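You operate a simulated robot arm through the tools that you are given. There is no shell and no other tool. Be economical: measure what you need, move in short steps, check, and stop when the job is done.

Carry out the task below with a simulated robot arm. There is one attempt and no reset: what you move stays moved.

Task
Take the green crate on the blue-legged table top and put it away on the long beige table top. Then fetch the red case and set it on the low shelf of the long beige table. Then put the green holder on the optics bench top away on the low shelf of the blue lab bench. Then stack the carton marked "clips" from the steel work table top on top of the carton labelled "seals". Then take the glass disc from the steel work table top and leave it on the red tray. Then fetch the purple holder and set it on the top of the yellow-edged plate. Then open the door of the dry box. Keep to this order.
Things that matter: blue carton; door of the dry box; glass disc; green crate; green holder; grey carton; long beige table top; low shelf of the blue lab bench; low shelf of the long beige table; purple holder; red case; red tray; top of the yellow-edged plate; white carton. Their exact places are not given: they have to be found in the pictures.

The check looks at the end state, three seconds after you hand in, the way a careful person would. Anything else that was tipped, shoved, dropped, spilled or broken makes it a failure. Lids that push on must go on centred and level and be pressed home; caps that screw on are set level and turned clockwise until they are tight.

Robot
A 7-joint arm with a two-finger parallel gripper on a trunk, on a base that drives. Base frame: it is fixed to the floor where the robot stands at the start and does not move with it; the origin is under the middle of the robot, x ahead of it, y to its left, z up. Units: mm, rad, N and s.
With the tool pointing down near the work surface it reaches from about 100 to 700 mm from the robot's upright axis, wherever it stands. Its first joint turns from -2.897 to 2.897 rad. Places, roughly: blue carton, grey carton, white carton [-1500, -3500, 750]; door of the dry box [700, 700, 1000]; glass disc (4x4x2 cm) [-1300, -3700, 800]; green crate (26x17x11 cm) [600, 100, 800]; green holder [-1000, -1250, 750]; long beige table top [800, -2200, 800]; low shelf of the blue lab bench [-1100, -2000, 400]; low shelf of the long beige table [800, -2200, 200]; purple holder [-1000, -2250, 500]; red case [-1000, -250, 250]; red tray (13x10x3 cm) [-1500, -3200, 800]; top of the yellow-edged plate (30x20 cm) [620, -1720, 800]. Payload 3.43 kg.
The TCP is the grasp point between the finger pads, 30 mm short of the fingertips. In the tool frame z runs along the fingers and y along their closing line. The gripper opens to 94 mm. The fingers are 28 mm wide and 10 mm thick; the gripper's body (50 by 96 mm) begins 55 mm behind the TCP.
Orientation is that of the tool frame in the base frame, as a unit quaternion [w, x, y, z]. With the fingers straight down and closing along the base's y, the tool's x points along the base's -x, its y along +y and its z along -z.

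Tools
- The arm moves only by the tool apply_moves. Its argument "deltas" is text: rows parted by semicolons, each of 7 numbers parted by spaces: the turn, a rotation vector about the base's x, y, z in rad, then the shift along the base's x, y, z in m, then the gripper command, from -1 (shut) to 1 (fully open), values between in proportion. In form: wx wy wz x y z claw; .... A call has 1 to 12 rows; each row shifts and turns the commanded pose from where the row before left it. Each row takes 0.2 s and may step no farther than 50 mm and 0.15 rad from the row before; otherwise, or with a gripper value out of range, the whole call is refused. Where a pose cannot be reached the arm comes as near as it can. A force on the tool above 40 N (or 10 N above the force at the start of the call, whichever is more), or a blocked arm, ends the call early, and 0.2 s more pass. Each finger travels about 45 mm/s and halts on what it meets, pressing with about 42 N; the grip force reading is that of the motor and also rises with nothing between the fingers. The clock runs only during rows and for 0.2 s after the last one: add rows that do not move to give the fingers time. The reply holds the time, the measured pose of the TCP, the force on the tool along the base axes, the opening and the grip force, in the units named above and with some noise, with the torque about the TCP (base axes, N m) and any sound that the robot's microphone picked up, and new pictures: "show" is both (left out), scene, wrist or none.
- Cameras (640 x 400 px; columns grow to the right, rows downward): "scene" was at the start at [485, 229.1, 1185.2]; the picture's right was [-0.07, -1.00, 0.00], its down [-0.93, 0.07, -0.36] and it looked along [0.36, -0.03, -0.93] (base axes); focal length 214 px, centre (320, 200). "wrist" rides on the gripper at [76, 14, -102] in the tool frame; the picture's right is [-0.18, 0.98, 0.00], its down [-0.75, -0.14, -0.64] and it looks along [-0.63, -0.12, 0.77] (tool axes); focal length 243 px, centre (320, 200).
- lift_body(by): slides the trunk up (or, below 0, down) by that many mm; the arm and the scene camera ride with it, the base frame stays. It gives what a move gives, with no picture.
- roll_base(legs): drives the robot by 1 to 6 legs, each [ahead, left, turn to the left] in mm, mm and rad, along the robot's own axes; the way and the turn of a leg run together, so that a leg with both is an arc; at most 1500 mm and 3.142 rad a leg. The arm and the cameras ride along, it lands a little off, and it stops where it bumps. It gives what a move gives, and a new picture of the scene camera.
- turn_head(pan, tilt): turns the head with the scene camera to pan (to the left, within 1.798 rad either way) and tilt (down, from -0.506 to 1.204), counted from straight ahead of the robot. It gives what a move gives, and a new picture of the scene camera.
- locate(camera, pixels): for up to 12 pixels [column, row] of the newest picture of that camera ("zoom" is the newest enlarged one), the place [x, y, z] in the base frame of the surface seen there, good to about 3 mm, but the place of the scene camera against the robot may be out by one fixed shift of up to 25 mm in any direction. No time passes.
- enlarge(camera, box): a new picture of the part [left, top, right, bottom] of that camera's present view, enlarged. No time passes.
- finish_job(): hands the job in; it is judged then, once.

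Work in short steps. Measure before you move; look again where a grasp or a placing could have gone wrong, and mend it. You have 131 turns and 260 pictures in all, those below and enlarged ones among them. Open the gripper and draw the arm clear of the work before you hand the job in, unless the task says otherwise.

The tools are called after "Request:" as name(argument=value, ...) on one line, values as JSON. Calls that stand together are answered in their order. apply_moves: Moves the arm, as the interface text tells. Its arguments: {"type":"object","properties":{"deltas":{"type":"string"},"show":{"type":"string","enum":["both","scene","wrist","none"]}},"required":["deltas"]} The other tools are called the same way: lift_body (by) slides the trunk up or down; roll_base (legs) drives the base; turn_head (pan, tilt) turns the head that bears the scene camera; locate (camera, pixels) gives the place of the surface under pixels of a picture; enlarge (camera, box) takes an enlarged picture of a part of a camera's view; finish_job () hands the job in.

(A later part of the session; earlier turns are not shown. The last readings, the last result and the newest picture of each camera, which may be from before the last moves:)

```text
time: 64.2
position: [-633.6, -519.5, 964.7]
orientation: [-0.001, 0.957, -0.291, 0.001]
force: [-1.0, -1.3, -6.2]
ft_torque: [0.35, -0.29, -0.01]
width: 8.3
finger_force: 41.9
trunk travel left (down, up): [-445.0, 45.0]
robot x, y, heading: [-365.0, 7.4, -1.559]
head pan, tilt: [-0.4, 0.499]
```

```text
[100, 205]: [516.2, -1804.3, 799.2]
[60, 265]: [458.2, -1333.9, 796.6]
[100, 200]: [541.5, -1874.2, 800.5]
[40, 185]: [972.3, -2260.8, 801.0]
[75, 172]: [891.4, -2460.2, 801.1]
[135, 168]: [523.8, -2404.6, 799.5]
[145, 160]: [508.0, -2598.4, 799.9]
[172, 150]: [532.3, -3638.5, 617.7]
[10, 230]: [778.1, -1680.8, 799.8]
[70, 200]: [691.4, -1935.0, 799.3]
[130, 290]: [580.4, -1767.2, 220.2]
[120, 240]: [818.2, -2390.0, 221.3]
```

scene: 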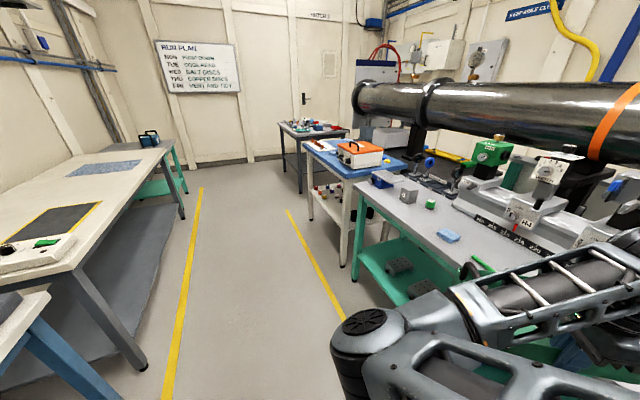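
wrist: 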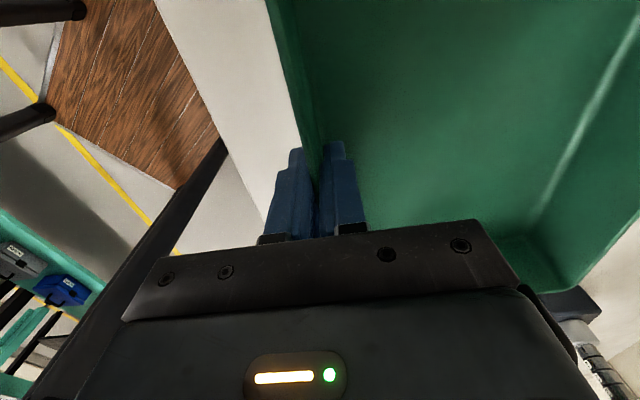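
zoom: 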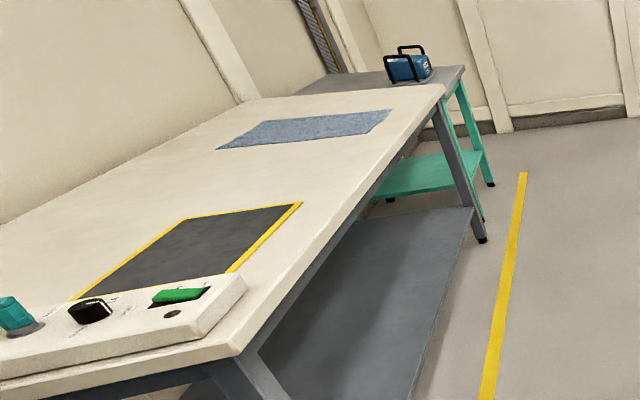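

Free table area spans about y −1900…−2330, x 480…950 at z≈800. I shift towards mid-aisle, drive down to y≈−2197 and turn to the same heading as at the pick.

Request:
roll_base(legs=[[0, 165, 0], [1400, 0, 0], [802, 0, 0]])

Request:
roll_base(legs=[[0, 0, 2.153]])

```text
time: 76.0
position: [-433.4, -2699.5, 962.9]
orientation: [-0.002, 0.956, -0.293, 0.0]
force: [-0.7, 0.1, -6.1]
ft_torque: [0.33, -0.29, 0.0]
width: 7.9
finger_force: 41.7
trunk travel left (down, up): [-445.0, 45.0]
robot x, y, heading: [-166.4, -2177.8, -1.563]
head pan, tilt: [-0.4, 0.499]
```

scene: 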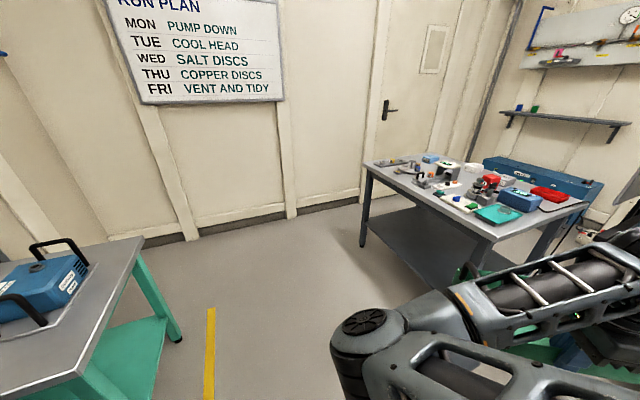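

```text
time: 81.5
position: [419.3, -2134.5, 962.1]
orientation: [-0.001, 0.726, 0.688, -0.001]
force: [-0.3, -0.4, -5.6]
ft_torque: [0.0, 0.43, 0.01]
width: 8.3
finger_force: 42.1
trunk travel left (down, up): [-445.0, 45.0]
robot x, y, heading: [-169.3, -2173.8, 0.546]
head pan, tilt: [-0.4, 0.499]
```

scene: 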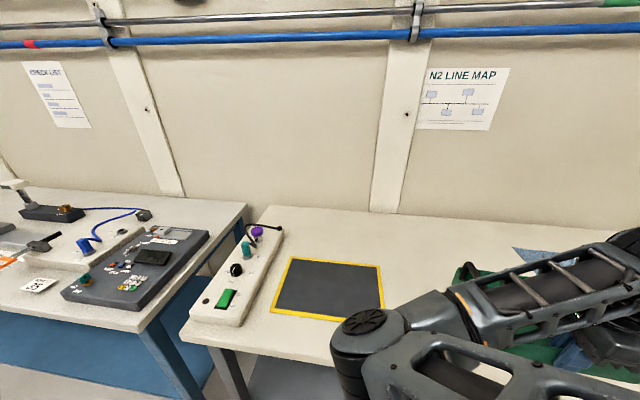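

The crate is held in front of the free area. I drive 130 mm towards the table and square the yaw.

Request:
roll_base(legs=[[113, -69, 0]])

Request:
apply_moves(deltas="0 0 0.054 0 0 0 -1;0 0 0 0 0 -0.03 -1;0 0 0 0 0 -0.03 -1;0 0 0 0 0 0 -1", show="both")

```text
time: 82.7
position: [551.0, -2134.6, 965.0]
orientation: [-0.001, 0.726, 0.687, -0.002]
force: [-0.2, -0.5, -5.5]
ft_torque: [0.02, 0.44, 0.02]
width: 8.5
finger_force: 41.9
trunk travel left (down, up): [-445.0, 45.0]
robot x, y, heading: [-36.2, -2174.6, 0.545]
head pan, tilt: [-0.4, 0.499]
```

scene: 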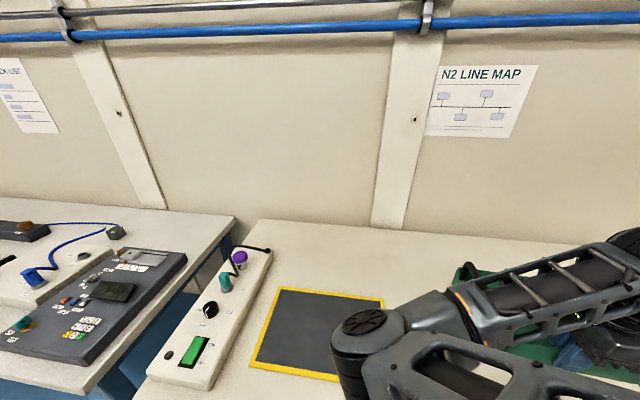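

```text
time: 83.7
position: [552.2, -2134.6, 902.6]
orientation: [-0.001, 0.708, 0.706, -0.001]
force: [-0.2, -0.7, -5.3]
ft_torque: [0.03, 0.43, 0.04]
width: 8.4
finger_force: 42.1
trunk travel left (down, up): [-445.0, 45.0]
robot x, y, heading: [-33.1, -2173.3, 0.548]
head pan, tilt: [-0.4, 0.499]
```

scene: 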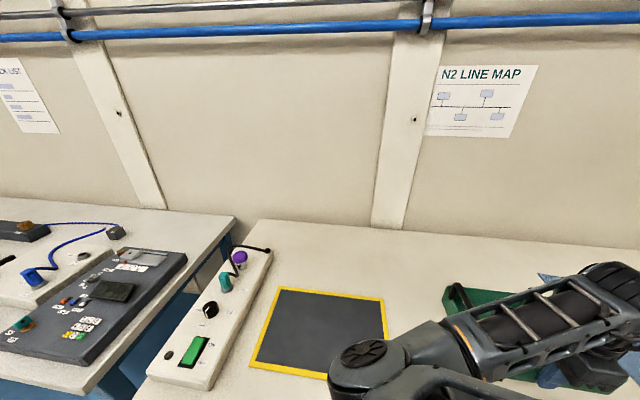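
wrist: 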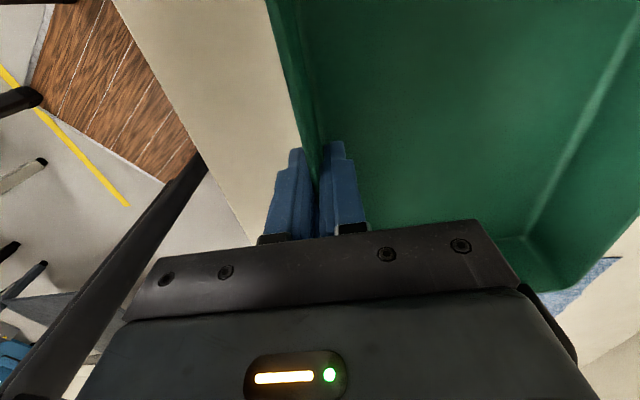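

The mat edge shows at (590,275) of the wrist view; I check its distance from the crate's end.

Request:
locate(camera="wrist", pixels=[[615, 262], [590, 275], [560, 315], [545, 285], [200, 100], [560, 270]])

```text
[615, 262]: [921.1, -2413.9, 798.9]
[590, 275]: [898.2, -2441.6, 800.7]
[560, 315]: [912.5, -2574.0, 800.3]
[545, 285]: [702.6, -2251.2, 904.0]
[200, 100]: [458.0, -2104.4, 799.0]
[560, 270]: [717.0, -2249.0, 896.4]
```

Mat is 150 mm away. I lower the crate 58 mm onto the table and watch the force.

Request:
apply_moves(deltas="0 0 0 0 0 -0.03 -1;0 0 0 0 0 -0.02 -1;0 0 0 0 0 -0.006 -1;0 0 0 0 0 -0.002 -1;0 0 0 0 0 0 -1", show="none")

```text
time: 84.9
position: [550.5, -2133.1, 845.3]
orientation: [-0.001, 0.707, 0.707, -0.001]
force: [-0.2, 0.0, -3.8]
ft_torque: [-0.14, 0.14, 0.13]
width: 8.3
finger_force: 42.2
trunk travel left (down, up): [-445.0, 45.0]
robot x, y, heading: [-38.6, -2171.4, 0.549]
head pan, tilt: [-0.4, 0.499]
```

Contact is starting (weight and torque dropping). I lower 1 mm more, open, then rise straight up.

Request:
apply_moves(deltas="0 0 0 0 0 -0.001 -1;0 0 0 0 0 0 -1;0 0 0 0 0 0 0;0 0 0 0 0 0 0;0 0 0 0 0 0 0.4;0 0 0 0 0 0 0.4;0 0 0 0 0 0.03 0.4;0 0 0 0 0 0.04 0.4;0 0 0 0 0 0.04 0.4;0 0 0 0 0 0.02 0.4", show="wrist")

```text
time: 87.1
position: [552.0, -2132.2, 973.7]
orientation: [-0.001, 0.708, 0.707, -0.002]
force: [-0.4, -0.5, -0.4]
ft_torque: [0.0, -0.01, 0.0]
width: 65.7
finger_force: 0.2
trunk travel left (down, up): [-445.0, 45.0]
robot x, y, heading: [-36.5, -2174.8, 0.546]
head pan, tilt: [-0.4, 0.499]
```

wrist: 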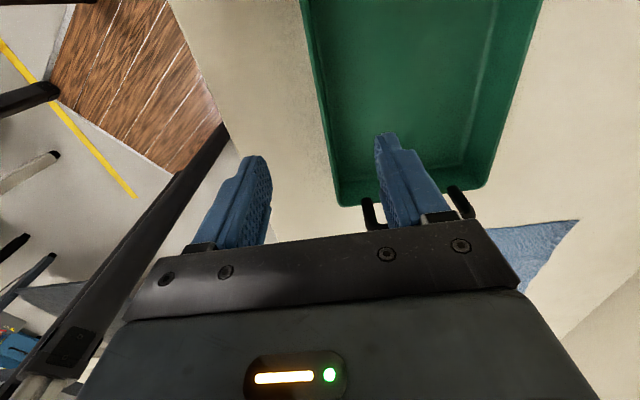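

The crate stands clear on the beige table. I back out, turn to face up the aisle, and drive towards the optics bench to view the red case.

Request:
roll_base(legs=[[-184, 112, 0], [0, 0, 1.02], [1450, 0, 0]])

Request:
turn_head(pan=0.9, tilt=0.6)

```text
time: 98.3
position: [38.4, -185.7, 973.2]
orientation: [-0.001, 0.279, 0.96, -0.003]
force: [0.6, 0.1, 0.4]
ft_torque: [0.02, 0.01, 0.02]
width: 65.4
finger_force: 0.1
trunk travel left (down, up): [-445.0, 45.0]
robot x, y, heading: [-239.9, -706.3, 1.556]
head pan, tilt: [-0.4, 0.499]
```

scene: 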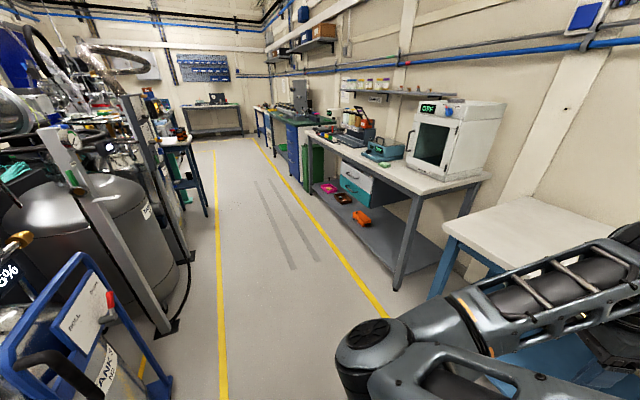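

```text
time: 99.8
position: [38.1, -185.6, 973.3]
orientation: [-0.001, 0.28, 0.96, -0.002]
force: [0.3, -0.5, 0.4]
ft_torque: [-0.01, -0.02, -0.01]
width: 65.9
finger_force: 0.1
trunk travel left (down, up): [-445.0, 45.0]
robot x, y, heading: [-236.3, -702.3, 1.551]
head pan, tilt: [0.901, 0.6]
```

scene: 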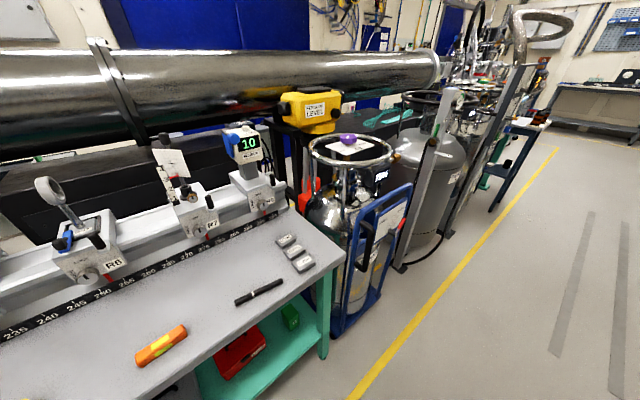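

The red case is on the bench's low shelf at (240,350). I measure it, the bench edge and tall items before turning towards it.

Request:
locate(camera="scene", pixels=[[240, 345], [225, 370], [262, 330], [330, 270], [320, 360], [200, 370], [290, 318], [85, 215], [195, 160], [310, 95], [340, 325], [160, 345]])

Request:
enlarge(camera="scene", box=[140, 240, 400, 400])

```text
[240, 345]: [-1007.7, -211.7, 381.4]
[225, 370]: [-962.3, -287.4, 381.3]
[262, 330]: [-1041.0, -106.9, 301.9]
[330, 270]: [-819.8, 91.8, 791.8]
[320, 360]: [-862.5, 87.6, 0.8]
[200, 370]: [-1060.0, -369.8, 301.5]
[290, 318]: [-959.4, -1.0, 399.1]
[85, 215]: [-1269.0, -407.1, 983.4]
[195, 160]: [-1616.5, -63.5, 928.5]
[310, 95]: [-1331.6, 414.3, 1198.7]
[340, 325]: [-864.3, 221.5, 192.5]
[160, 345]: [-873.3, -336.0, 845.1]
```

```text
2.46 times, centred on (270, 320) of scene
```

zoom: 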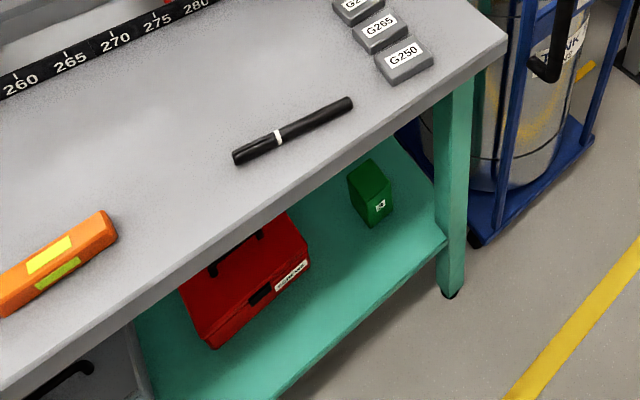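

Shelf z≈301, case top z≈381, bench top edge x≈−815. I shift away from the bench, lower the trunk and turn to face the shelf for a close view.

Request:
roll_base(legs=[[0, -110, 0]])

Request:
lift_body(by=-440)

Request:
roll_base(legs=[[0, 0, 1.3]])

Request:
turn_head(pan=0.0, tilt=0.4)

```text
time: 100.9
position: [148.5, -188.3, 974.1]
orientation: [-0.001, 0.279, 0.96, -0.002]
force: [0.0, -0.2, -0.5]
ft_torque: [-0.05, -0.02, -0.01]
width: 65.7
finger_force: 0.1
trunk travel left (down, up): [-445.0, 45.0]
robot x, y, heading: [-130.3, -706.0, 1.555]
head pan, tilt: [0.901, 0.6]
```

scene: 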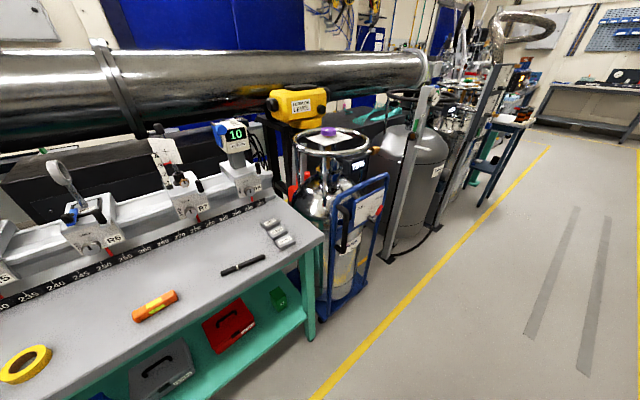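

```text
refused: -440 is not a number from -400 to 400
```

```text
time: 104.6
position: [-554.7, -302.3, 974.3]
orientation: [0.001, -0.361, 0.932, -0.002]
force: [1.8, 0.6, 0.1]
ft_torque: [0.02, -0.03, -0.02]
width: 65.8
finger_force: 0.1
trunk travel left (down, up): [-445.0, 45.0]
robot x, y, heading: [-131.4, -704.2, 2.856]
head pan, tilt: [0.901, 0.6]
```

scene: 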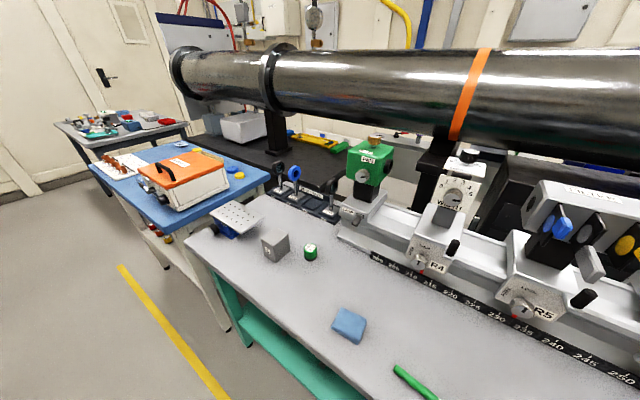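

```text
time: 105.8
position: [-555.3, -301.2, 973.3]
orientation: [0.0, -0.361, 0.933, -0.001]
force: [0.1, 0.7, 0.0]
ft_torque: [-0.04, -0.01, -0.01]
width: 66.1
finger_force: 0.1
trunk travel left (down, up): [-445.0, 45.0]
robot x, y, heading: [-130.3, -705.3, 2.858]
head pan, tilt: [0.0, 0.4]
```

scene: 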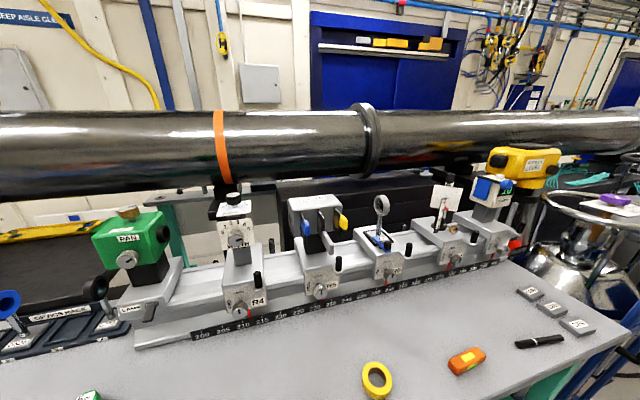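

The trunk step was refused as too large; I lower by 400 here (hand and trunk are clear of the bench) and look at the shelf.

Request:
lift_body(by=-400)

Request:
turn_head(pan=-0.2, tilt=0.5)

```text
time: 109.6
position: [-555.3, -301.9, 573.2]
orientation: [0.0, -0.361, 0.933, -0.001]
force: [0.7, 0.8, -0.4]
ft_torque: [-0.01, 0.02, 0.02]
width: 65.7
finger_force: 0.0
trunk travel left (down, up): [-45.0, 445.0]
robot x, y, heading: [-128.9, -706.1, 2.856]
head pan, tilt: [0.0, 0.4]
```

```text
time: 110.3
position: [-555.5, -301.6, 575.0]
orientation: [0.001, -0.361, 0.933, -0.002]
force: [0.4, -1.2, 1.0]
ft_torque: [-0.02, -0.04, -0.02]
width: 66.0
finger_force: 0.0
trunk travel left (down, up): [-45.0, 445.0]
robot x, y, heading: [-127.3, -707.2, 2.858]
head pan, tilt: [-0.201, 0.499]
```

scene: 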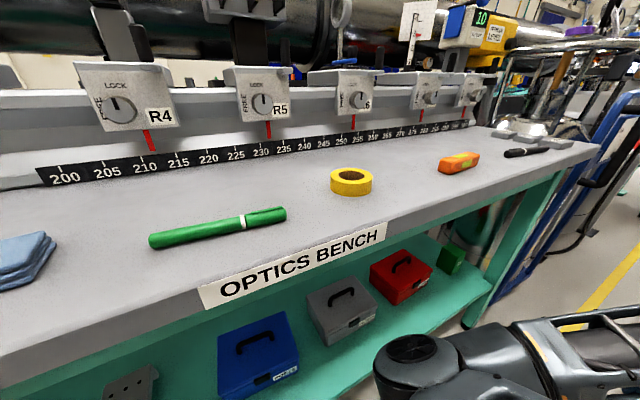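

The red case (400,278) sits next to grey and blue cases, with a small arched handle on its lid. I zoom in and measure.

Request:
enlarge(camera="scene", box=[340, 220, 480, 330])

Request:
locate(camera="zoom", pixels=[[150, 195], [280, 120], [410, 205], [275, 275], [270, 375], [275, 205], [300, 160], [250, 185], [330, 190], [500, 180], [415, 250], [120, 330]])

```text
3.64 times, centred on (410, 275) of scene
```

zoom: 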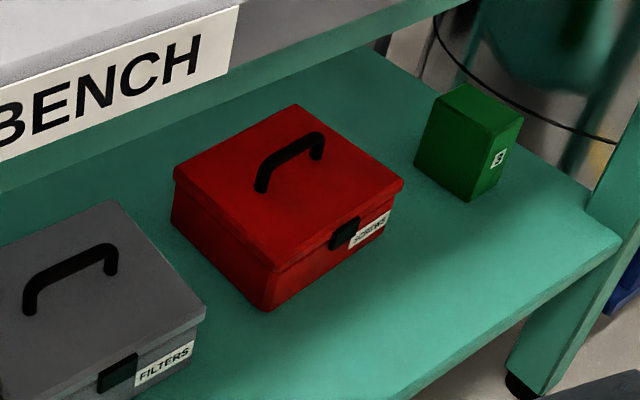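

```text
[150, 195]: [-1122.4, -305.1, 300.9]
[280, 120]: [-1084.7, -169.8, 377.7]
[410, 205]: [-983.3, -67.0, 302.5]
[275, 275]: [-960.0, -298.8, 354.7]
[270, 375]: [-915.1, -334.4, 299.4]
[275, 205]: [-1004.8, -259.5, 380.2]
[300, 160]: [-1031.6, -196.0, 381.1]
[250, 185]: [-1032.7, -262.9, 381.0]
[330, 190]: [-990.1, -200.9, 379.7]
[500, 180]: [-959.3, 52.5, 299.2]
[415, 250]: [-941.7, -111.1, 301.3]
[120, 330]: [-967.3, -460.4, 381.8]
```

I locate the handle bar and the case's lid corners exactly.

Request:
locate(camera="zoom", pixels=[[262, 182], [290, 146], [318, 150], [275, 158], [305, 138], [178, 175], [297, 108], [402, 182], [275, 268], [270, 308], [345, 232], [215, 330]])

Request:
locate(camera="scene", pixels=[[392, 240], [300, 290], [480, 180], [500, 250], [250, 380], [420, 345]])

```text
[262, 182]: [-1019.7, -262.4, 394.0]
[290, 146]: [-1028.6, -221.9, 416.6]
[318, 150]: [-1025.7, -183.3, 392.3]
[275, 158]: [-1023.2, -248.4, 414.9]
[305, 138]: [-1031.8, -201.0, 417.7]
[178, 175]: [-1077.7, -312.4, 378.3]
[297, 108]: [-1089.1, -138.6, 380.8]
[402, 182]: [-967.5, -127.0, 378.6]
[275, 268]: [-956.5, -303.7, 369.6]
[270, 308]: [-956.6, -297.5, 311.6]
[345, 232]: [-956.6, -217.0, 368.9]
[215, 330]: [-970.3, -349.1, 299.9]
```

```text
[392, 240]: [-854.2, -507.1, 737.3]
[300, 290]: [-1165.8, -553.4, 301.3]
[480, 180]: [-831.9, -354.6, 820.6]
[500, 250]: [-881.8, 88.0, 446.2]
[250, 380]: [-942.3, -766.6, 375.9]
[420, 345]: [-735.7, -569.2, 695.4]
```

Before reaching under the bench I need the arm's own geometry; I look back at the shoulder and locate its parts.

Request:
turn_head(pan=-1.79, tilt=0.1)

Request:
locate(camera="scene", pixels=[[320, 20], [450, 20], [600, 20], [330, 60], [600, 100], [400, 180], [400, 250], [530, 250], [300, 340], [180, 330], [120, 390], [530, 330]])

Request:
turn_head(pan=-1.0, tilt=0.6)

Request:
locate(camera="scene", pixels=[[100, 100], [200, 200], [300, 100], [300, 200], [300, 300], [400, 200], [400, 300], [500, 100], [500, 200], [500, 300], [600, 200], [600, 300]])

```text
time: 112.0
position: [-556.9, -300.6, 573.6]
orientation: [0.001, -0.361, 0.932, -0.001]
force: [-0.1, -0.3, -0.2]
ft_torque: [0.01, 0.01, 0.01]
width: 66.0
finger_force: 0.0
trunk travel left (down, up): [-45.0, 445.0]
robot x, y, heading: [-132.5, -704.3, 2.86]
head pan, tilt: [-1.791, 0.099]
```

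scene: 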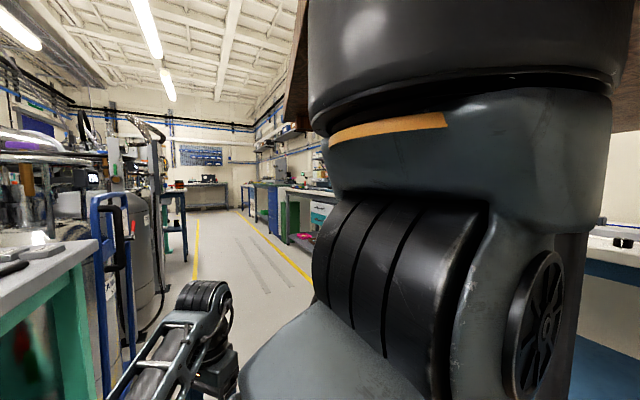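

```text
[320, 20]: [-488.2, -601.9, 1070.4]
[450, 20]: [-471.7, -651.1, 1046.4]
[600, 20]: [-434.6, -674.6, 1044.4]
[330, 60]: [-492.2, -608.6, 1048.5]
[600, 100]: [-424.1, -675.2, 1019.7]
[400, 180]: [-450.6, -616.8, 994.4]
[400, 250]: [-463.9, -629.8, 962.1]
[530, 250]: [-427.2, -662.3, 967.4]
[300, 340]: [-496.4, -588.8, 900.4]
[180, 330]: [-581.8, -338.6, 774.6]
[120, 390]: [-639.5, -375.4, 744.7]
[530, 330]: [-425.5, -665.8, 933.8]
```

```text
time: 113.1
position: [-554.7, -300.5, 572.6]
orientation: [0.0, -0.361, 0.933, -0.002]
force: [-0.8, 0.9, 0.1]
ft_torque: [-0.01, 0.0, 0.02]
width: 65.7
finger_force: 0.1
trunk travel left (down, up): [-45.0, 445.0]
robot x, y, heading: [-133.7, -705.5, 2.861]
head pan, tilt: [-1.0, 0.6]
```

scene: 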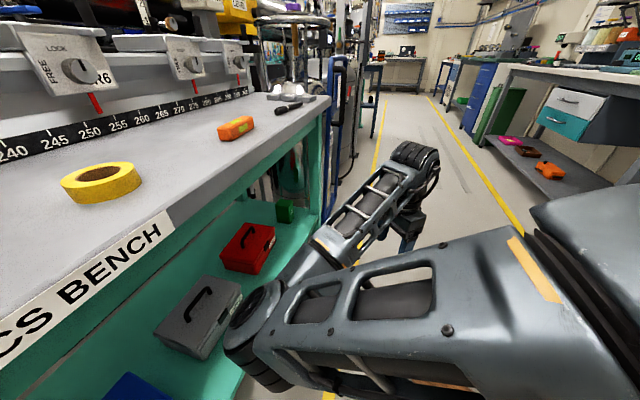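

```text
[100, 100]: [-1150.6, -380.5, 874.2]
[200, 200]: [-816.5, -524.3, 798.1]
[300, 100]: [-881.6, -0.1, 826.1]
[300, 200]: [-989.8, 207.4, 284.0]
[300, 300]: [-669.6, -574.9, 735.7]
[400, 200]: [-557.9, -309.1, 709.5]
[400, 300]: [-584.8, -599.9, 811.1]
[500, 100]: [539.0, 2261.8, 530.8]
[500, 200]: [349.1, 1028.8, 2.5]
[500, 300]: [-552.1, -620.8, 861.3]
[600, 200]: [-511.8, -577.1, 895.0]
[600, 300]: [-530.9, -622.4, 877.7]
```

The arm's own axis is ~295 mm ahead of the robot centre. I plan to reach under the bench with the tool tilted about 40° forward, fingers closing across the handle bar. First I reposition the base squarely opposite the case and lower the trunk a bit.

Request:
roll_base(legs=[[26, -414, 0], [0, 0, 0.283]])

Request:
lift_body(by=-40)

Request:
apply_moves(deltas="0 0 0.14 -0.02 -0.02 0 -0.5;0 0 0.14 -0.02 -0.02 0 -0.5;0 0 0.14 -0.02 -0.02 0 -0.5;0 0 0.13 -0.02 -0.02 0 -0.5;0 0.14 0 0 -0.02 0 -0.5;0 0.14 0 0 -0.02 0 -0.5;0 0.14 0 0 -0.02 0 -0.5;0 0.14 0 0 -0.02 0 -0.5;0 0.14 0 0 0 0 -0.5;0 0 0 0 0 0 -0.5", show="wrist")

```text
time: 116.6
position: [-562.5, -35.2, 574.2]
orientation: [0.0, -0.49, 0.872, -0.002]
force: [0.3, 0.5, -0.9]
ft_torque: [-0.03, -0.02, 0.03]
width: 65.7
finger_force: 0.0
trunk travel left (down, up): [-45.0, 445.0]
robot x, y, heading: [-41.5, -302.4, -3.139]
head pan, tilt: [-1.0, 0.6]
```

scene: 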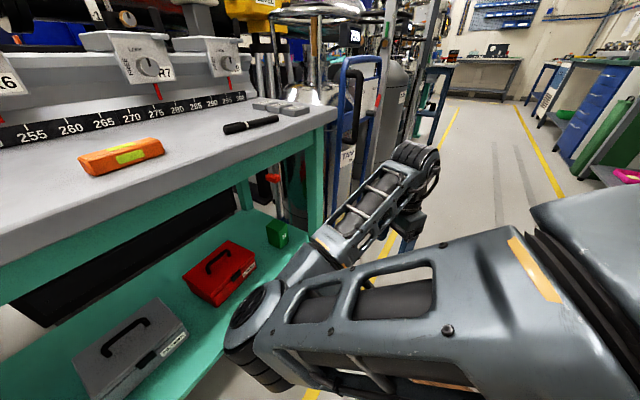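

```text
time: 117.4
position: [-562.1, -34.9, 533.0]
orientation: [0.0, -0.49, 0.872, -0.001]
force: [0.8, -0.2, -0.2]
ft_torque: [0.0, -0.01, -0.01]
width: 65.6
finger_force: 0.1
trunk travel left (down, up): [-5.0, 485.0]
robot x, y, heading: [-40.1, -303.5, -3.136]
head pan, tilt: [-1.0, 0.6]
```

```text
time: 119.6
position: [-653.4, -190.4, 524.4]
orientation: [0.242, 0.665, -0.663, -0.242]
force: [0.3, 0.1, -0.2]
ft_torque: [0.0, -0.01, 0.01]
width: 23.5
finger_force: 0.1
out of reach, approached as far as the arm can: row 8, 9
trunk travel left (down, up): [-5.0, 485.0]
robot x, y, heading: [-37.1, -302.9, -3.139]
head pan, tilt: [-1.0, 0.6]
```

wrist: 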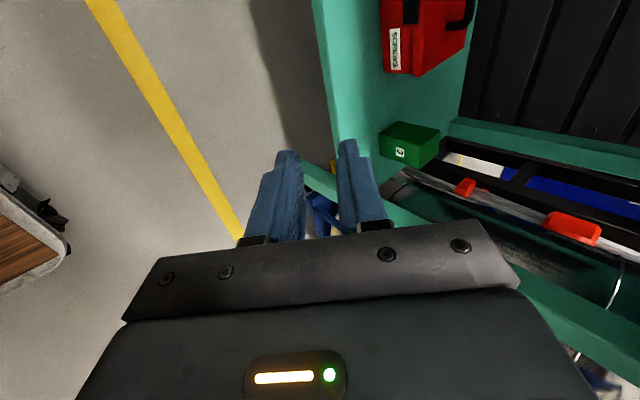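

Tool is tilted 0.70 rad as planned, and the red case shows at the top right of the wrist view. I extend towards the shelf, staying above the case, and check the handle.

Request:
apply_moves(deltas="0 0 0 -0.04 -0.003 -0.004 -0.5;0 0 0 -0.04 -0.003 -0.004 -0.5;0 0 0 -0.04 -0.003 -0.004 -0.5;0 0 0 -0.04 -0.003 -0.004 -0.5;0 0 0 -0.04 -0.003 -0.004 -0.5;0 0 0 0 0 0 -0.5", show="both")

```text
time: 121.0
position: [-850.4, -204.1, 503.6]
orientation: [0.241, 0.666, -0.663, -0.241]
force: [-0.5, 0.4, -0.4]
ft_torque: [0.01, 0.0, 0.0]
width: 23.6
finger_force: 0.1
trunk travel left (down, up): [-5.0, 485.0]
robot x, y, heading: [-41.2, -303.9, -3.138]
head pan, tilt: [-1.0, 0.6]
```

scene: 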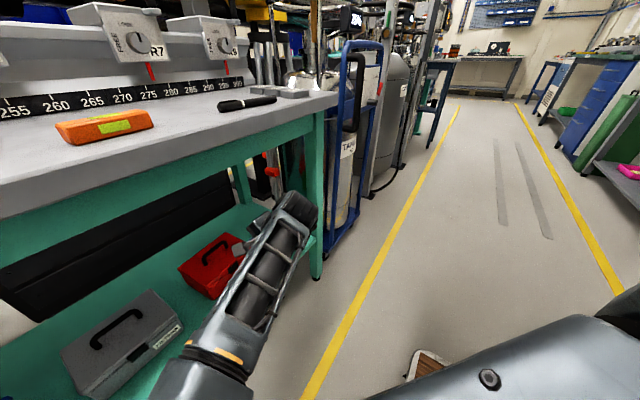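
wrist: 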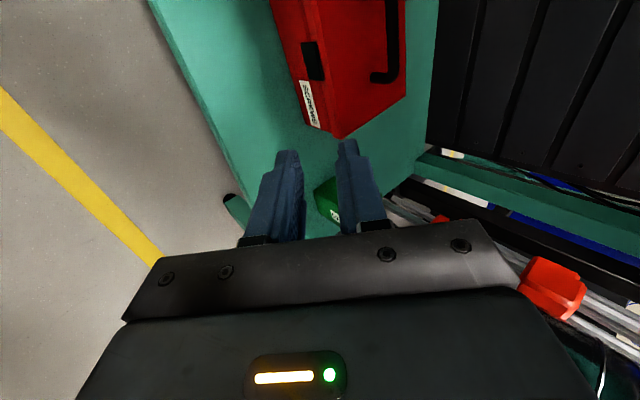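

The handle shows at (392,0–70). I locate it with the wrist camera.

Request:
locate(camera="wrist", pixels=[[391, 5], [393, 30], [395, 55], [378, 77], [325, 120], [330, 137], [402, 95], [305, 60], [340, 40]])

```text
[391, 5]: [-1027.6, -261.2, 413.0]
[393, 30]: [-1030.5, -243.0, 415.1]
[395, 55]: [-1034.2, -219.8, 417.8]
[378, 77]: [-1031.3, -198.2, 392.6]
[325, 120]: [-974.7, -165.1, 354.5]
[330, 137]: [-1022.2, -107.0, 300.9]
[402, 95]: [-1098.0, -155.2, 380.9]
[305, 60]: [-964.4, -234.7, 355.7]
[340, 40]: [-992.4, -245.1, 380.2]
```

Handle bar runs through about (−1031,−238,411), yawed 0.16 rad. I align the tool's yaw and move to a pre-grasp 60 mm back along the tool axis.

Request:
apply_moves(deltas="0 0 0.04 -0.033 -0.007 -0.008 -0.5;0 0 0.04 -0.033 -0.007 -0.008 -0.5;0 0 0.04 -0.033 -0.006 -0.008 -0.5;0 0 0.04 -0.032 -0.006 -0.009 -0.5;0 0 0 0 0 0 -0.5", show="wrist")

Request:
locate(camera="wrist", pixels=[[330, 30], [330, 60], [330, 90], [335, 120], [320, 60]])

Request:
enlarge(camera="wrist", box=[220, 0, 440, 240])

```text
time: 122.2
position: [-982.6, -232.1, 471.1]
orientation: [0.259, 0.716, -0.609, -0.221]
force: [-0.7, 0.8, -0.1]
ft_torque: [-0.01, 0.02, -0.01]
width: 23.4
finger_force: 0.1
trunk travel left (down, up): [-5.0, 485.0]
robot x, y, heading: [-42.5, -302.2, -3.141]
head pan, tilt: [-1.0, 0.6]
```

wrist: 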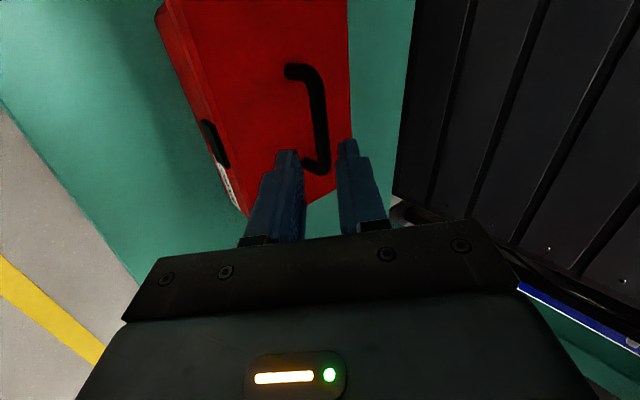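

```text
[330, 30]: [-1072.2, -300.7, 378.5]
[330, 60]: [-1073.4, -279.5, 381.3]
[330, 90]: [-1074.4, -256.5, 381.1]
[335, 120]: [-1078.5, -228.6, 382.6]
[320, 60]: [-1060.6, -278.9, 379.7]
```

```text
1.67 times, centred on (330, 120) of wrist
```

zoom: 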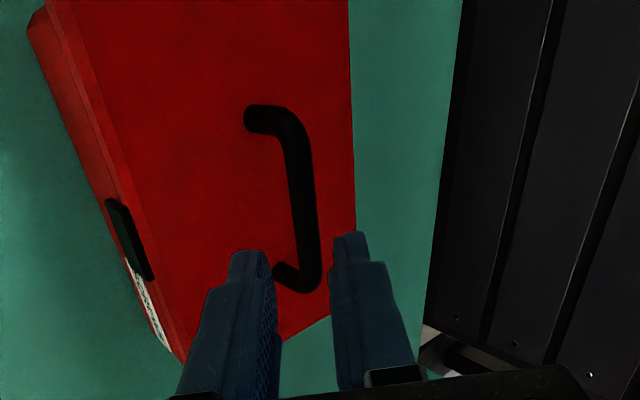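

The bar is at zoom (295–315,130–270). I measure it again from this close view.

Request:
locate(camera="zoom", pixels=[[300, 150], [303, 175], [307, 205], [311, 235], [315, 260], [255, 118], [282, 276], [290, 180], [316, 205]])

```text
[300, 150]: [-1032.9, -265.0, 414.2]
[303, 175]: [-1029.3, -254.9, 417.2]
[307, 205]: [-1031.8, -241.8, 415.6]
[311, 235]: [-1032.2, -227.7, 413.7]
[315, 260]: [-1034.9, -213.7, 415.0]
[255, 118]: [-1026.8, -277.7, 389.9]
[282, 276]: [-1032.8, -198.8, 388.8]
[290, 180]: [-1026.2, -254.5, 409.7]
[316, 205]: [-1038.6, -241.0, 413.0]
```

Bar centre is (−1032,−238,410). I trim the yaw and advance along the tool axis so that the bar sits between the finger ends, then check.

Request:
apply_moves(deltas="0 0 -0.06 -0.01 -0.001 -0.012 -0.5;0 0 0 -0.014 -0.002 -0.0175 -0.5;0 0 0 -0.014 -0.002 -0.0175 -0.5;0 0 0 0 0 0 -0.5", show="wrist")

Request:
enlarge(camera="wrist", box=[220, 40, 440, 240])

```text
time: 123.2
position: [-1018.9, -235.2, 422.2]
orientation: [0.253, 0.698, -0.629, -0.229]
force: [0.7, -0.3, -1.7]
ft_torque: [-0.01, 0.0, -0.01]
width: 23.4
finger_force: 0.1
trunk travel left (down, up): [-5.0, 485.0]
robot x, y, heading: [-39.0, -304.1, -3.141]
head pan, tilt: [-1.0, 0.6]
```

wrist: 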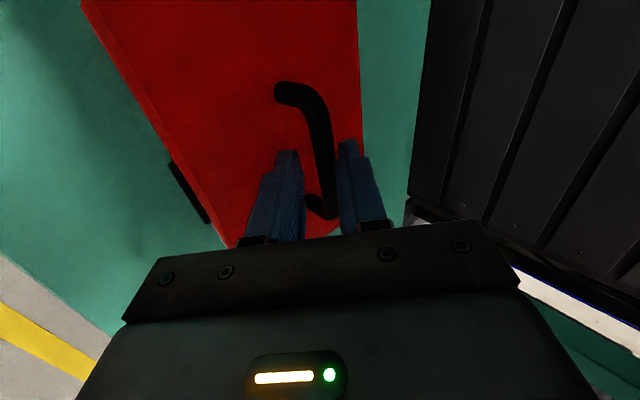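

```text
2.00 times, centred on (330, 140) of wrist
```

zoom: 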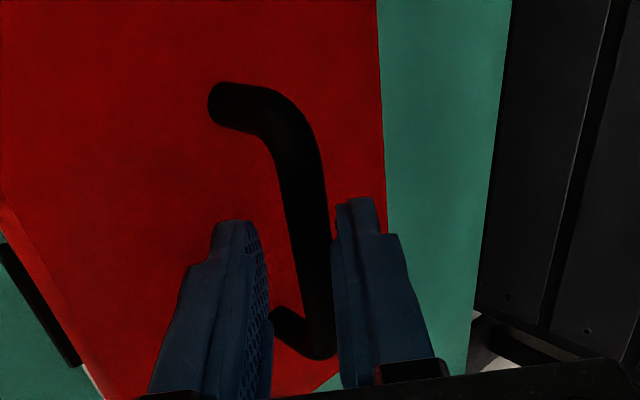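

The bar lies between the fingers. I close.

Request:
apply_moves(deltas="0 0 0 0 0 0 -1;0 0 0 0 0 0 -1;0 0 0 0 0 0 -1;0 0 0 0 0 0 -1", show="none")

Request:
apply_moves(deltas="0 0 0 0 0 0.008 -1;0 0 0 0 0 0.012 -1;0 0 0 0 0 0.015 -1;0 0 0 0 0 0 -1", show="wrist")

```text
time: 124.2
position: [-1019.1, -236.6, 424.7]
orientation: [0.254, 0.698, -0.629, -0.23]
force: [-10.4, -1.1, 18.4]
ft_torque: [-1.29, 0.31, -0.55]
width: 12.2
finger_force: 42.0
trunk travel left (down, up): [-5.0, 485.0]
robot x, y, heading: [-41.8, -301.9, -3.138]
head pan, tilt: [-1.0, 0.6]
```

```text
time: 125.2
position: [-1021.1, -234.1, 457.8]
orientation: [0.252, 0.698, -0.629, -0.23]
force: [0.6, 0.2, -9.6]
ft_torque: [0.01, -0.07, 0.02]
width: 11.3
finger_force: 42.9
trunk travel left (down, up): [-5.0, 485.0]
robot x, y, heading: [-42.6, -301.7, -3.142]
head pan, tilt: [-1.0, 0.6]
```

wrist: 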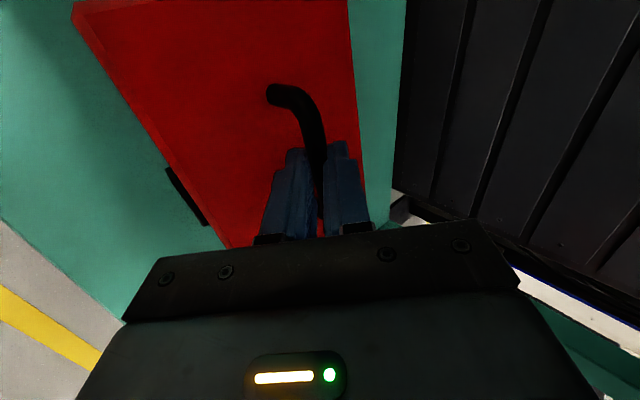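

The case is lifted (9.6 N) and hangs level. I draw it straight out from under the bench with the arm.

Request:
apply_moves(deltas="0 0 0 0.03 0.002 0.004 -1;0 0 0 0.045 0.003 0 -1;0 0 0 0.045 0.003 0 -1;0 0 0 0.045 0.003 0 -1;0 0 0 0.045 0.003 0 -1;0 0 0 0.045 0.003 0 -1;0 0 0 0.045 0.003 0 -1;0 0 0 0.02 0 0 -1;0 0 0 0 0 0 -1", show="both")

```text
time: 127.2
position: [-701.7, -213.8, 462.7]
orientation: [0.253, 0.698, -0.629, -0.229]
force: [-0.7, -0.5, -9.4]
ft_torque: [-0.01, -0.1, -0.01]
width: 11.6
finger_force: 42.0
trunk travel left (down, up): [-5.0, 485.0]
robot x, y, heading: [-39.0, -306.1, -3.138]
head pan, tilt: [-1.0, 0.6]
```

scene: 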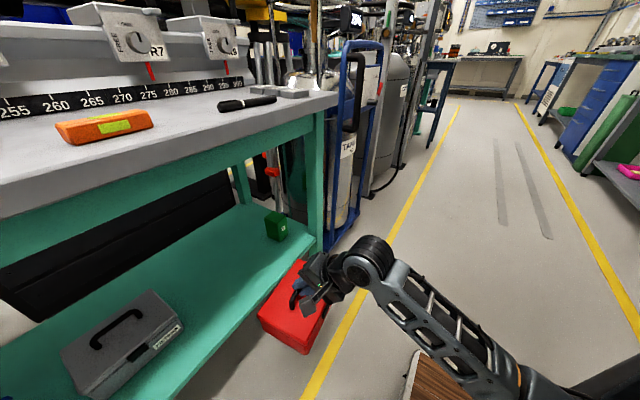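
wrist: 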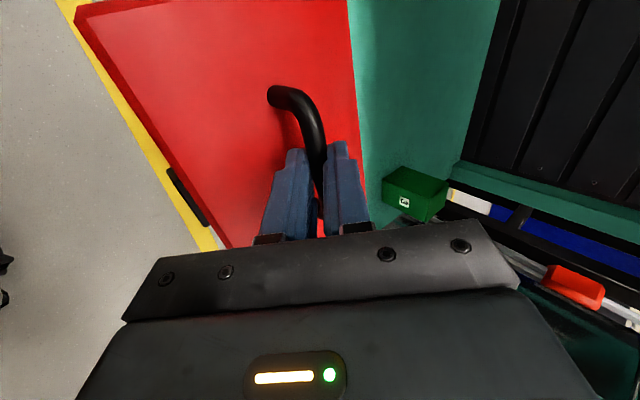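

I tuck the load in closer, turn to face down the aisle, drive to the beige table and turn to face it.

Request:
apply_moves(deltas="0 0 0 0.04 0 0 -1;0 0 0 0.04 0 0 -1;0 0 0 0.04 0 0 -1;0 0 0 0 0 0 -1", show="none")

Request:
roll_base(legs=[[0, 0, 1.571], [1450, 0, 0], [230, -150, 0], [0, 0, 1.571]])

Request:
turn_head(pan=-0.1, tilt=0.4)

```text
time: 128.2
position: [-581.7, -214.7, 465.6]
orientation: [0.253, 0.698, -0.629, -0.23]
force: [0.7, -0.3, -10.0]
ft_torque: [-0.04, -0.12, -0.01]
width: 11.4
finger_force: 41.8
trunk travel left (down, up): [-5.0, 485.0]
robot x, y, heading: [-37.6, -303.4, -3.134]
head pan, tilt: [-1.0, 0.6]
```

```text
time: 144.5
position: [376.5, -2065.1, 466.8]
orientation: [0.23, 0.631, 0.697, 0.252]
force: [0.3, 0.0, -10.1]
ft_torque: [0.06, 0.12, -0.05]
width: 11.4
finger_force: 41.7
trunk travel left (down, up): [-5.0, 485.0]
robot x, y, heading: [-163.7, -1976.0, -0.003]
head pan, tilt: [-1.0, 0.6]
```

scene: 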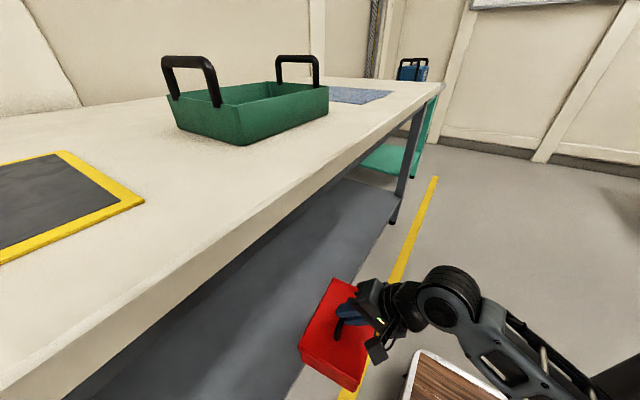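

```text
time: 145.7
position: [376.6, -2065.1, 466.1]
orientation: [0.23, 0.631, 0.697, 0.253]
force: [-0.4, 0.4, -8.8]
ft_torque: [0.04, 0.14, -0.02]
width: 11.4
finger_force: 42.0
trunk travel left (down, up): [-5.0, 485.0]
robot x, y, heading: [-168.2, -1972.9, -0.001]
head pan, tilt: [-0.099, 0.4]
```

scene: 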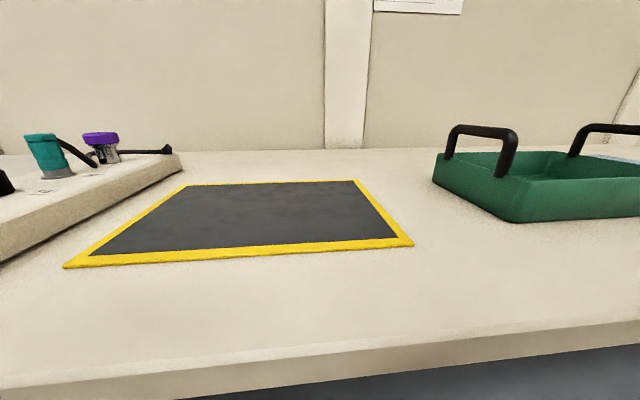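

I look at the shelf to measure its height, front edge and the table's underside.

Request:
turn_head(pan=-0.9, tilt=0.7)

Request:
locate(camera="scene", pixels=[[200, 200], [200, 250], [250, 200], [300, 180], [150, 300], [200, 330], [330, 180], [380, 200], [300, 120], [320, 260], [330, 300]])

```text
time: 146.9
position: [376.6, -2064.8, 465.3]
orientation: [0.23, 0.632, 0.697, 0.251]
force: [0.2, -0.1, -9.2]
ft_torque: [0.07, 0.11, 0.0]
width: 11.6
finger_force: 41.6
trunk travel left (down, up): [-5.0, 485.0]
robot x, y, heading: [-167.5, -1973.6, 0.001]
head pan, tilt: [-0.901, 0.7]
```

scene: 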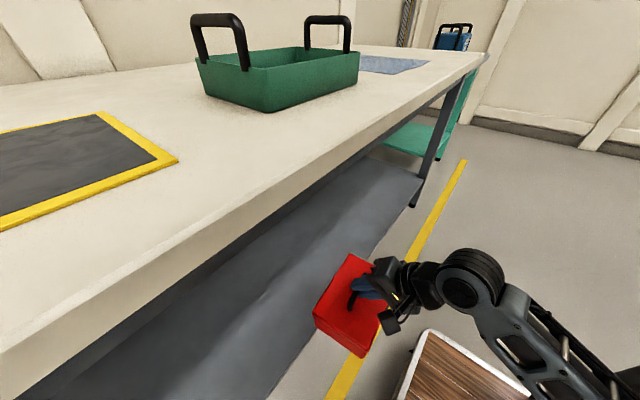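

```text
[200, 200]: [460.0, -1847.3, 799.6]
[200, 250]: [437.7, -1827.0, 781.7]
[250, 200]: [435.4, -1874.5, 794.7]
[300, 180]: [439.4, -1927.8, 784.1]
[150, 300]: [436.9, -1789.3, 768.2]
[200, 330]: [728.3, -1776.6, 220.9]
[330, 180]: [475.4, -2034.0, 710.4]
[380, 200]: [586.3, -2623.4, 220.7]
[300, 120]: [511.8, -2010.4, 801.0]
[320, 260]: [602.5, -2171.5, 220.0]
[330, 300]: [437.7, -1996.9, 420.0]
```

I check the apron's lower edge and the shelf's front edge.

Request:
locate(camera="scene", pixels=[[250, 235], [245, 245], [240, 255], [235, 265], [275, 225], [260, 390], [275, 370], [290, 350], [405, 200], [300, 340], [430, 150]])

Request:
enlarge(camera="scene", box=[140, 140, 440, 400])

```text
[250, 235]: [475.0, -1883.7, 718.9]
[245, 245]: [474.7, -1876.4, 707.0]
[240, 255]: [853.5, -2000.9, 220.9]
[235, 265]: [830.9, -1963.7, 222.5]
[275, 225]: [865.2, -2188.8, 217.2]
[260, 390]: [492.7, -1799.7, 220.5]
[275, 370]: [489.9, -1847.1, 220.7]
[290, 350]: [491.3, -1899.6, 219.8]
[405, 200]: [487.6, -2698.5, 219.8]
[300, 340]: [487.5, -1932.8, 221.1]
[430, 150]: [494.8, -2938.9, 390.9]
```

```text
1.54 times, centred on (290, 270) of scene
```

zoom: 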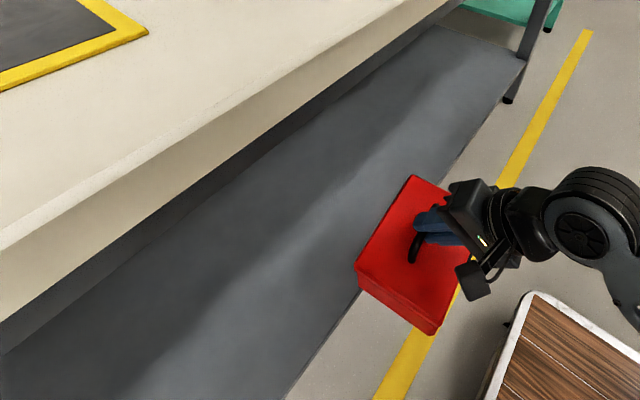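

Shelf z≈220.5 with front edge x≈487, apron bottom z≈704. I move the case in over the shelf to x≈600, then lower.

Request:
apply_moves(deltas="0 0 0 0.045 0 -0.005 -1;0 0 0 0.045 0 -0.005 -1;0 0 0 0.045 0 -0.005 -1;0 0 0 0.045 0 -0.005 -1;0 0 0 0.045 0 -0.005 -1;0 0 0 0 0 -0.03 -1;0 0 0 0 0 -0.03 -1;0 0 0 0 0 -0.02 -1;0 0 0 0 0 0 -1", show="both")

```text
time: 148.9
position: [601.9, -2067.2, 359.1]
orientation: [0.231, 0.631, 0.696, 0.252]
force: [0.3, 0.6, -9.3]
ft_torque: [0.02, 0.11, 0.02]
width: 11.3
finger_force: 42.3
trunk travel left (down, up): [-5.0, 485.0]
robot x, y, heading: [-165.8, -1974.1, -0.002]
head pan, tilt: [-0.901, 0.7]
```

scene: 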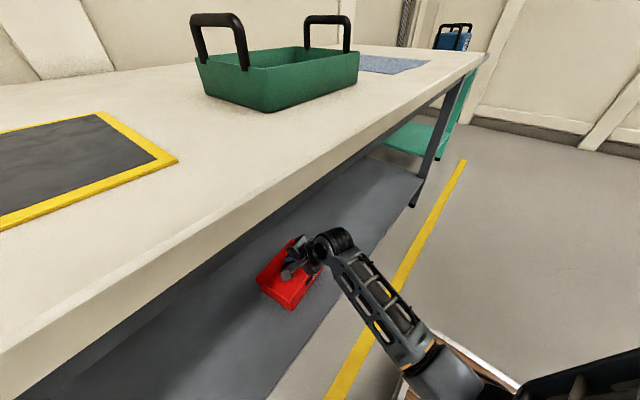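
wrist: 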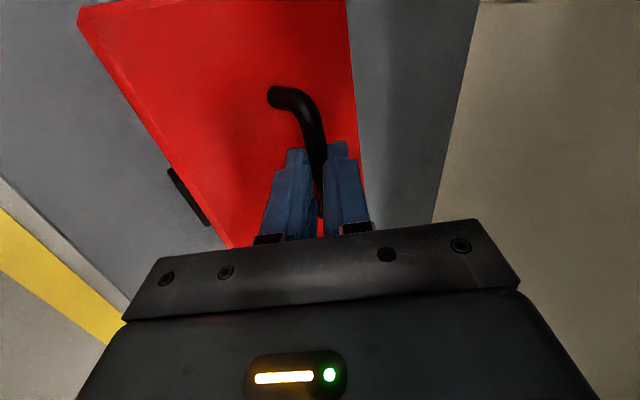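

The case is over the shelf, ~15 mm above it. I lower until contact shows.

Request:
apply_moves(deltas="0 0 0 0 0 -0.008 -1;0 0 0 0 0 -0.004 -1;0 0 0 0 0 -0.003 -1;0 0 0 0 0 0 -1", show="none")

```text
time: 149.9
position: [602.2, -2065.5, 347.9]
orientation: [0.232, 0.63, 0.697, 0.253]
force: [-3.8, -3.7, 9.2]
ft_torque: [1.24, 0.02, 0.4]
width: 11.4
finger_force: 41.6
trunk travel left (down, up): [-5.0, 485.0]
robot x, y, heading: [-164.7, -1970.2, -0.002]
head pan, tilt: [-0.901, 0.7]
```

Contact is firm. I open slightly, withdraw along the tool axis, then back out from the shelf.

Request:
apply_moves(deltas="0 0 0 0 0 0.001 -0.7;0 0 0 0 0 0.001 -0.5;0 0 0 0 0 0 -0.5;0 0 0 -0.013 -0.001 0.0155 -0.5;0 0 0 -0.026 -0.002 0.031 -0.5;0 0 0 -0.03 -0.002 0.03 -0.5;0 0 0 -0.045 0 0.01 -0.5;0 0 0 -0.045 0 0.01 -0.5;0 0 0 -0.045 0 0.01 -0.5;0 0 0 0 0 0 -0.5", show="both")

```text
time: 152.1
position: [398.1, -2071.0, 454.6]
orientation: [0.23, 0.631, 0.697, 0.253]
force: [-0.2, 0.2, 0.3]
ft_torque: [-0.01, 0.0, -0.01]
width: 23.5
finger_force: 0.2
trunk travel left (down, up): [-5.0, 485.0]
robot x, y, heading: [-165.5, -1972.2, -0.002]
head pan, tilt: [-0.901, 0.7]
```

scene: 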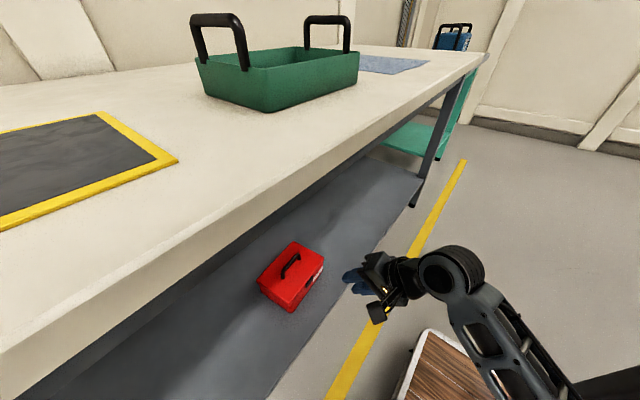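
wrist: 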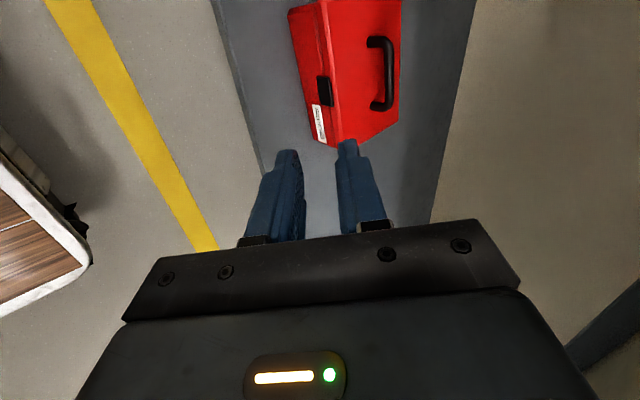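

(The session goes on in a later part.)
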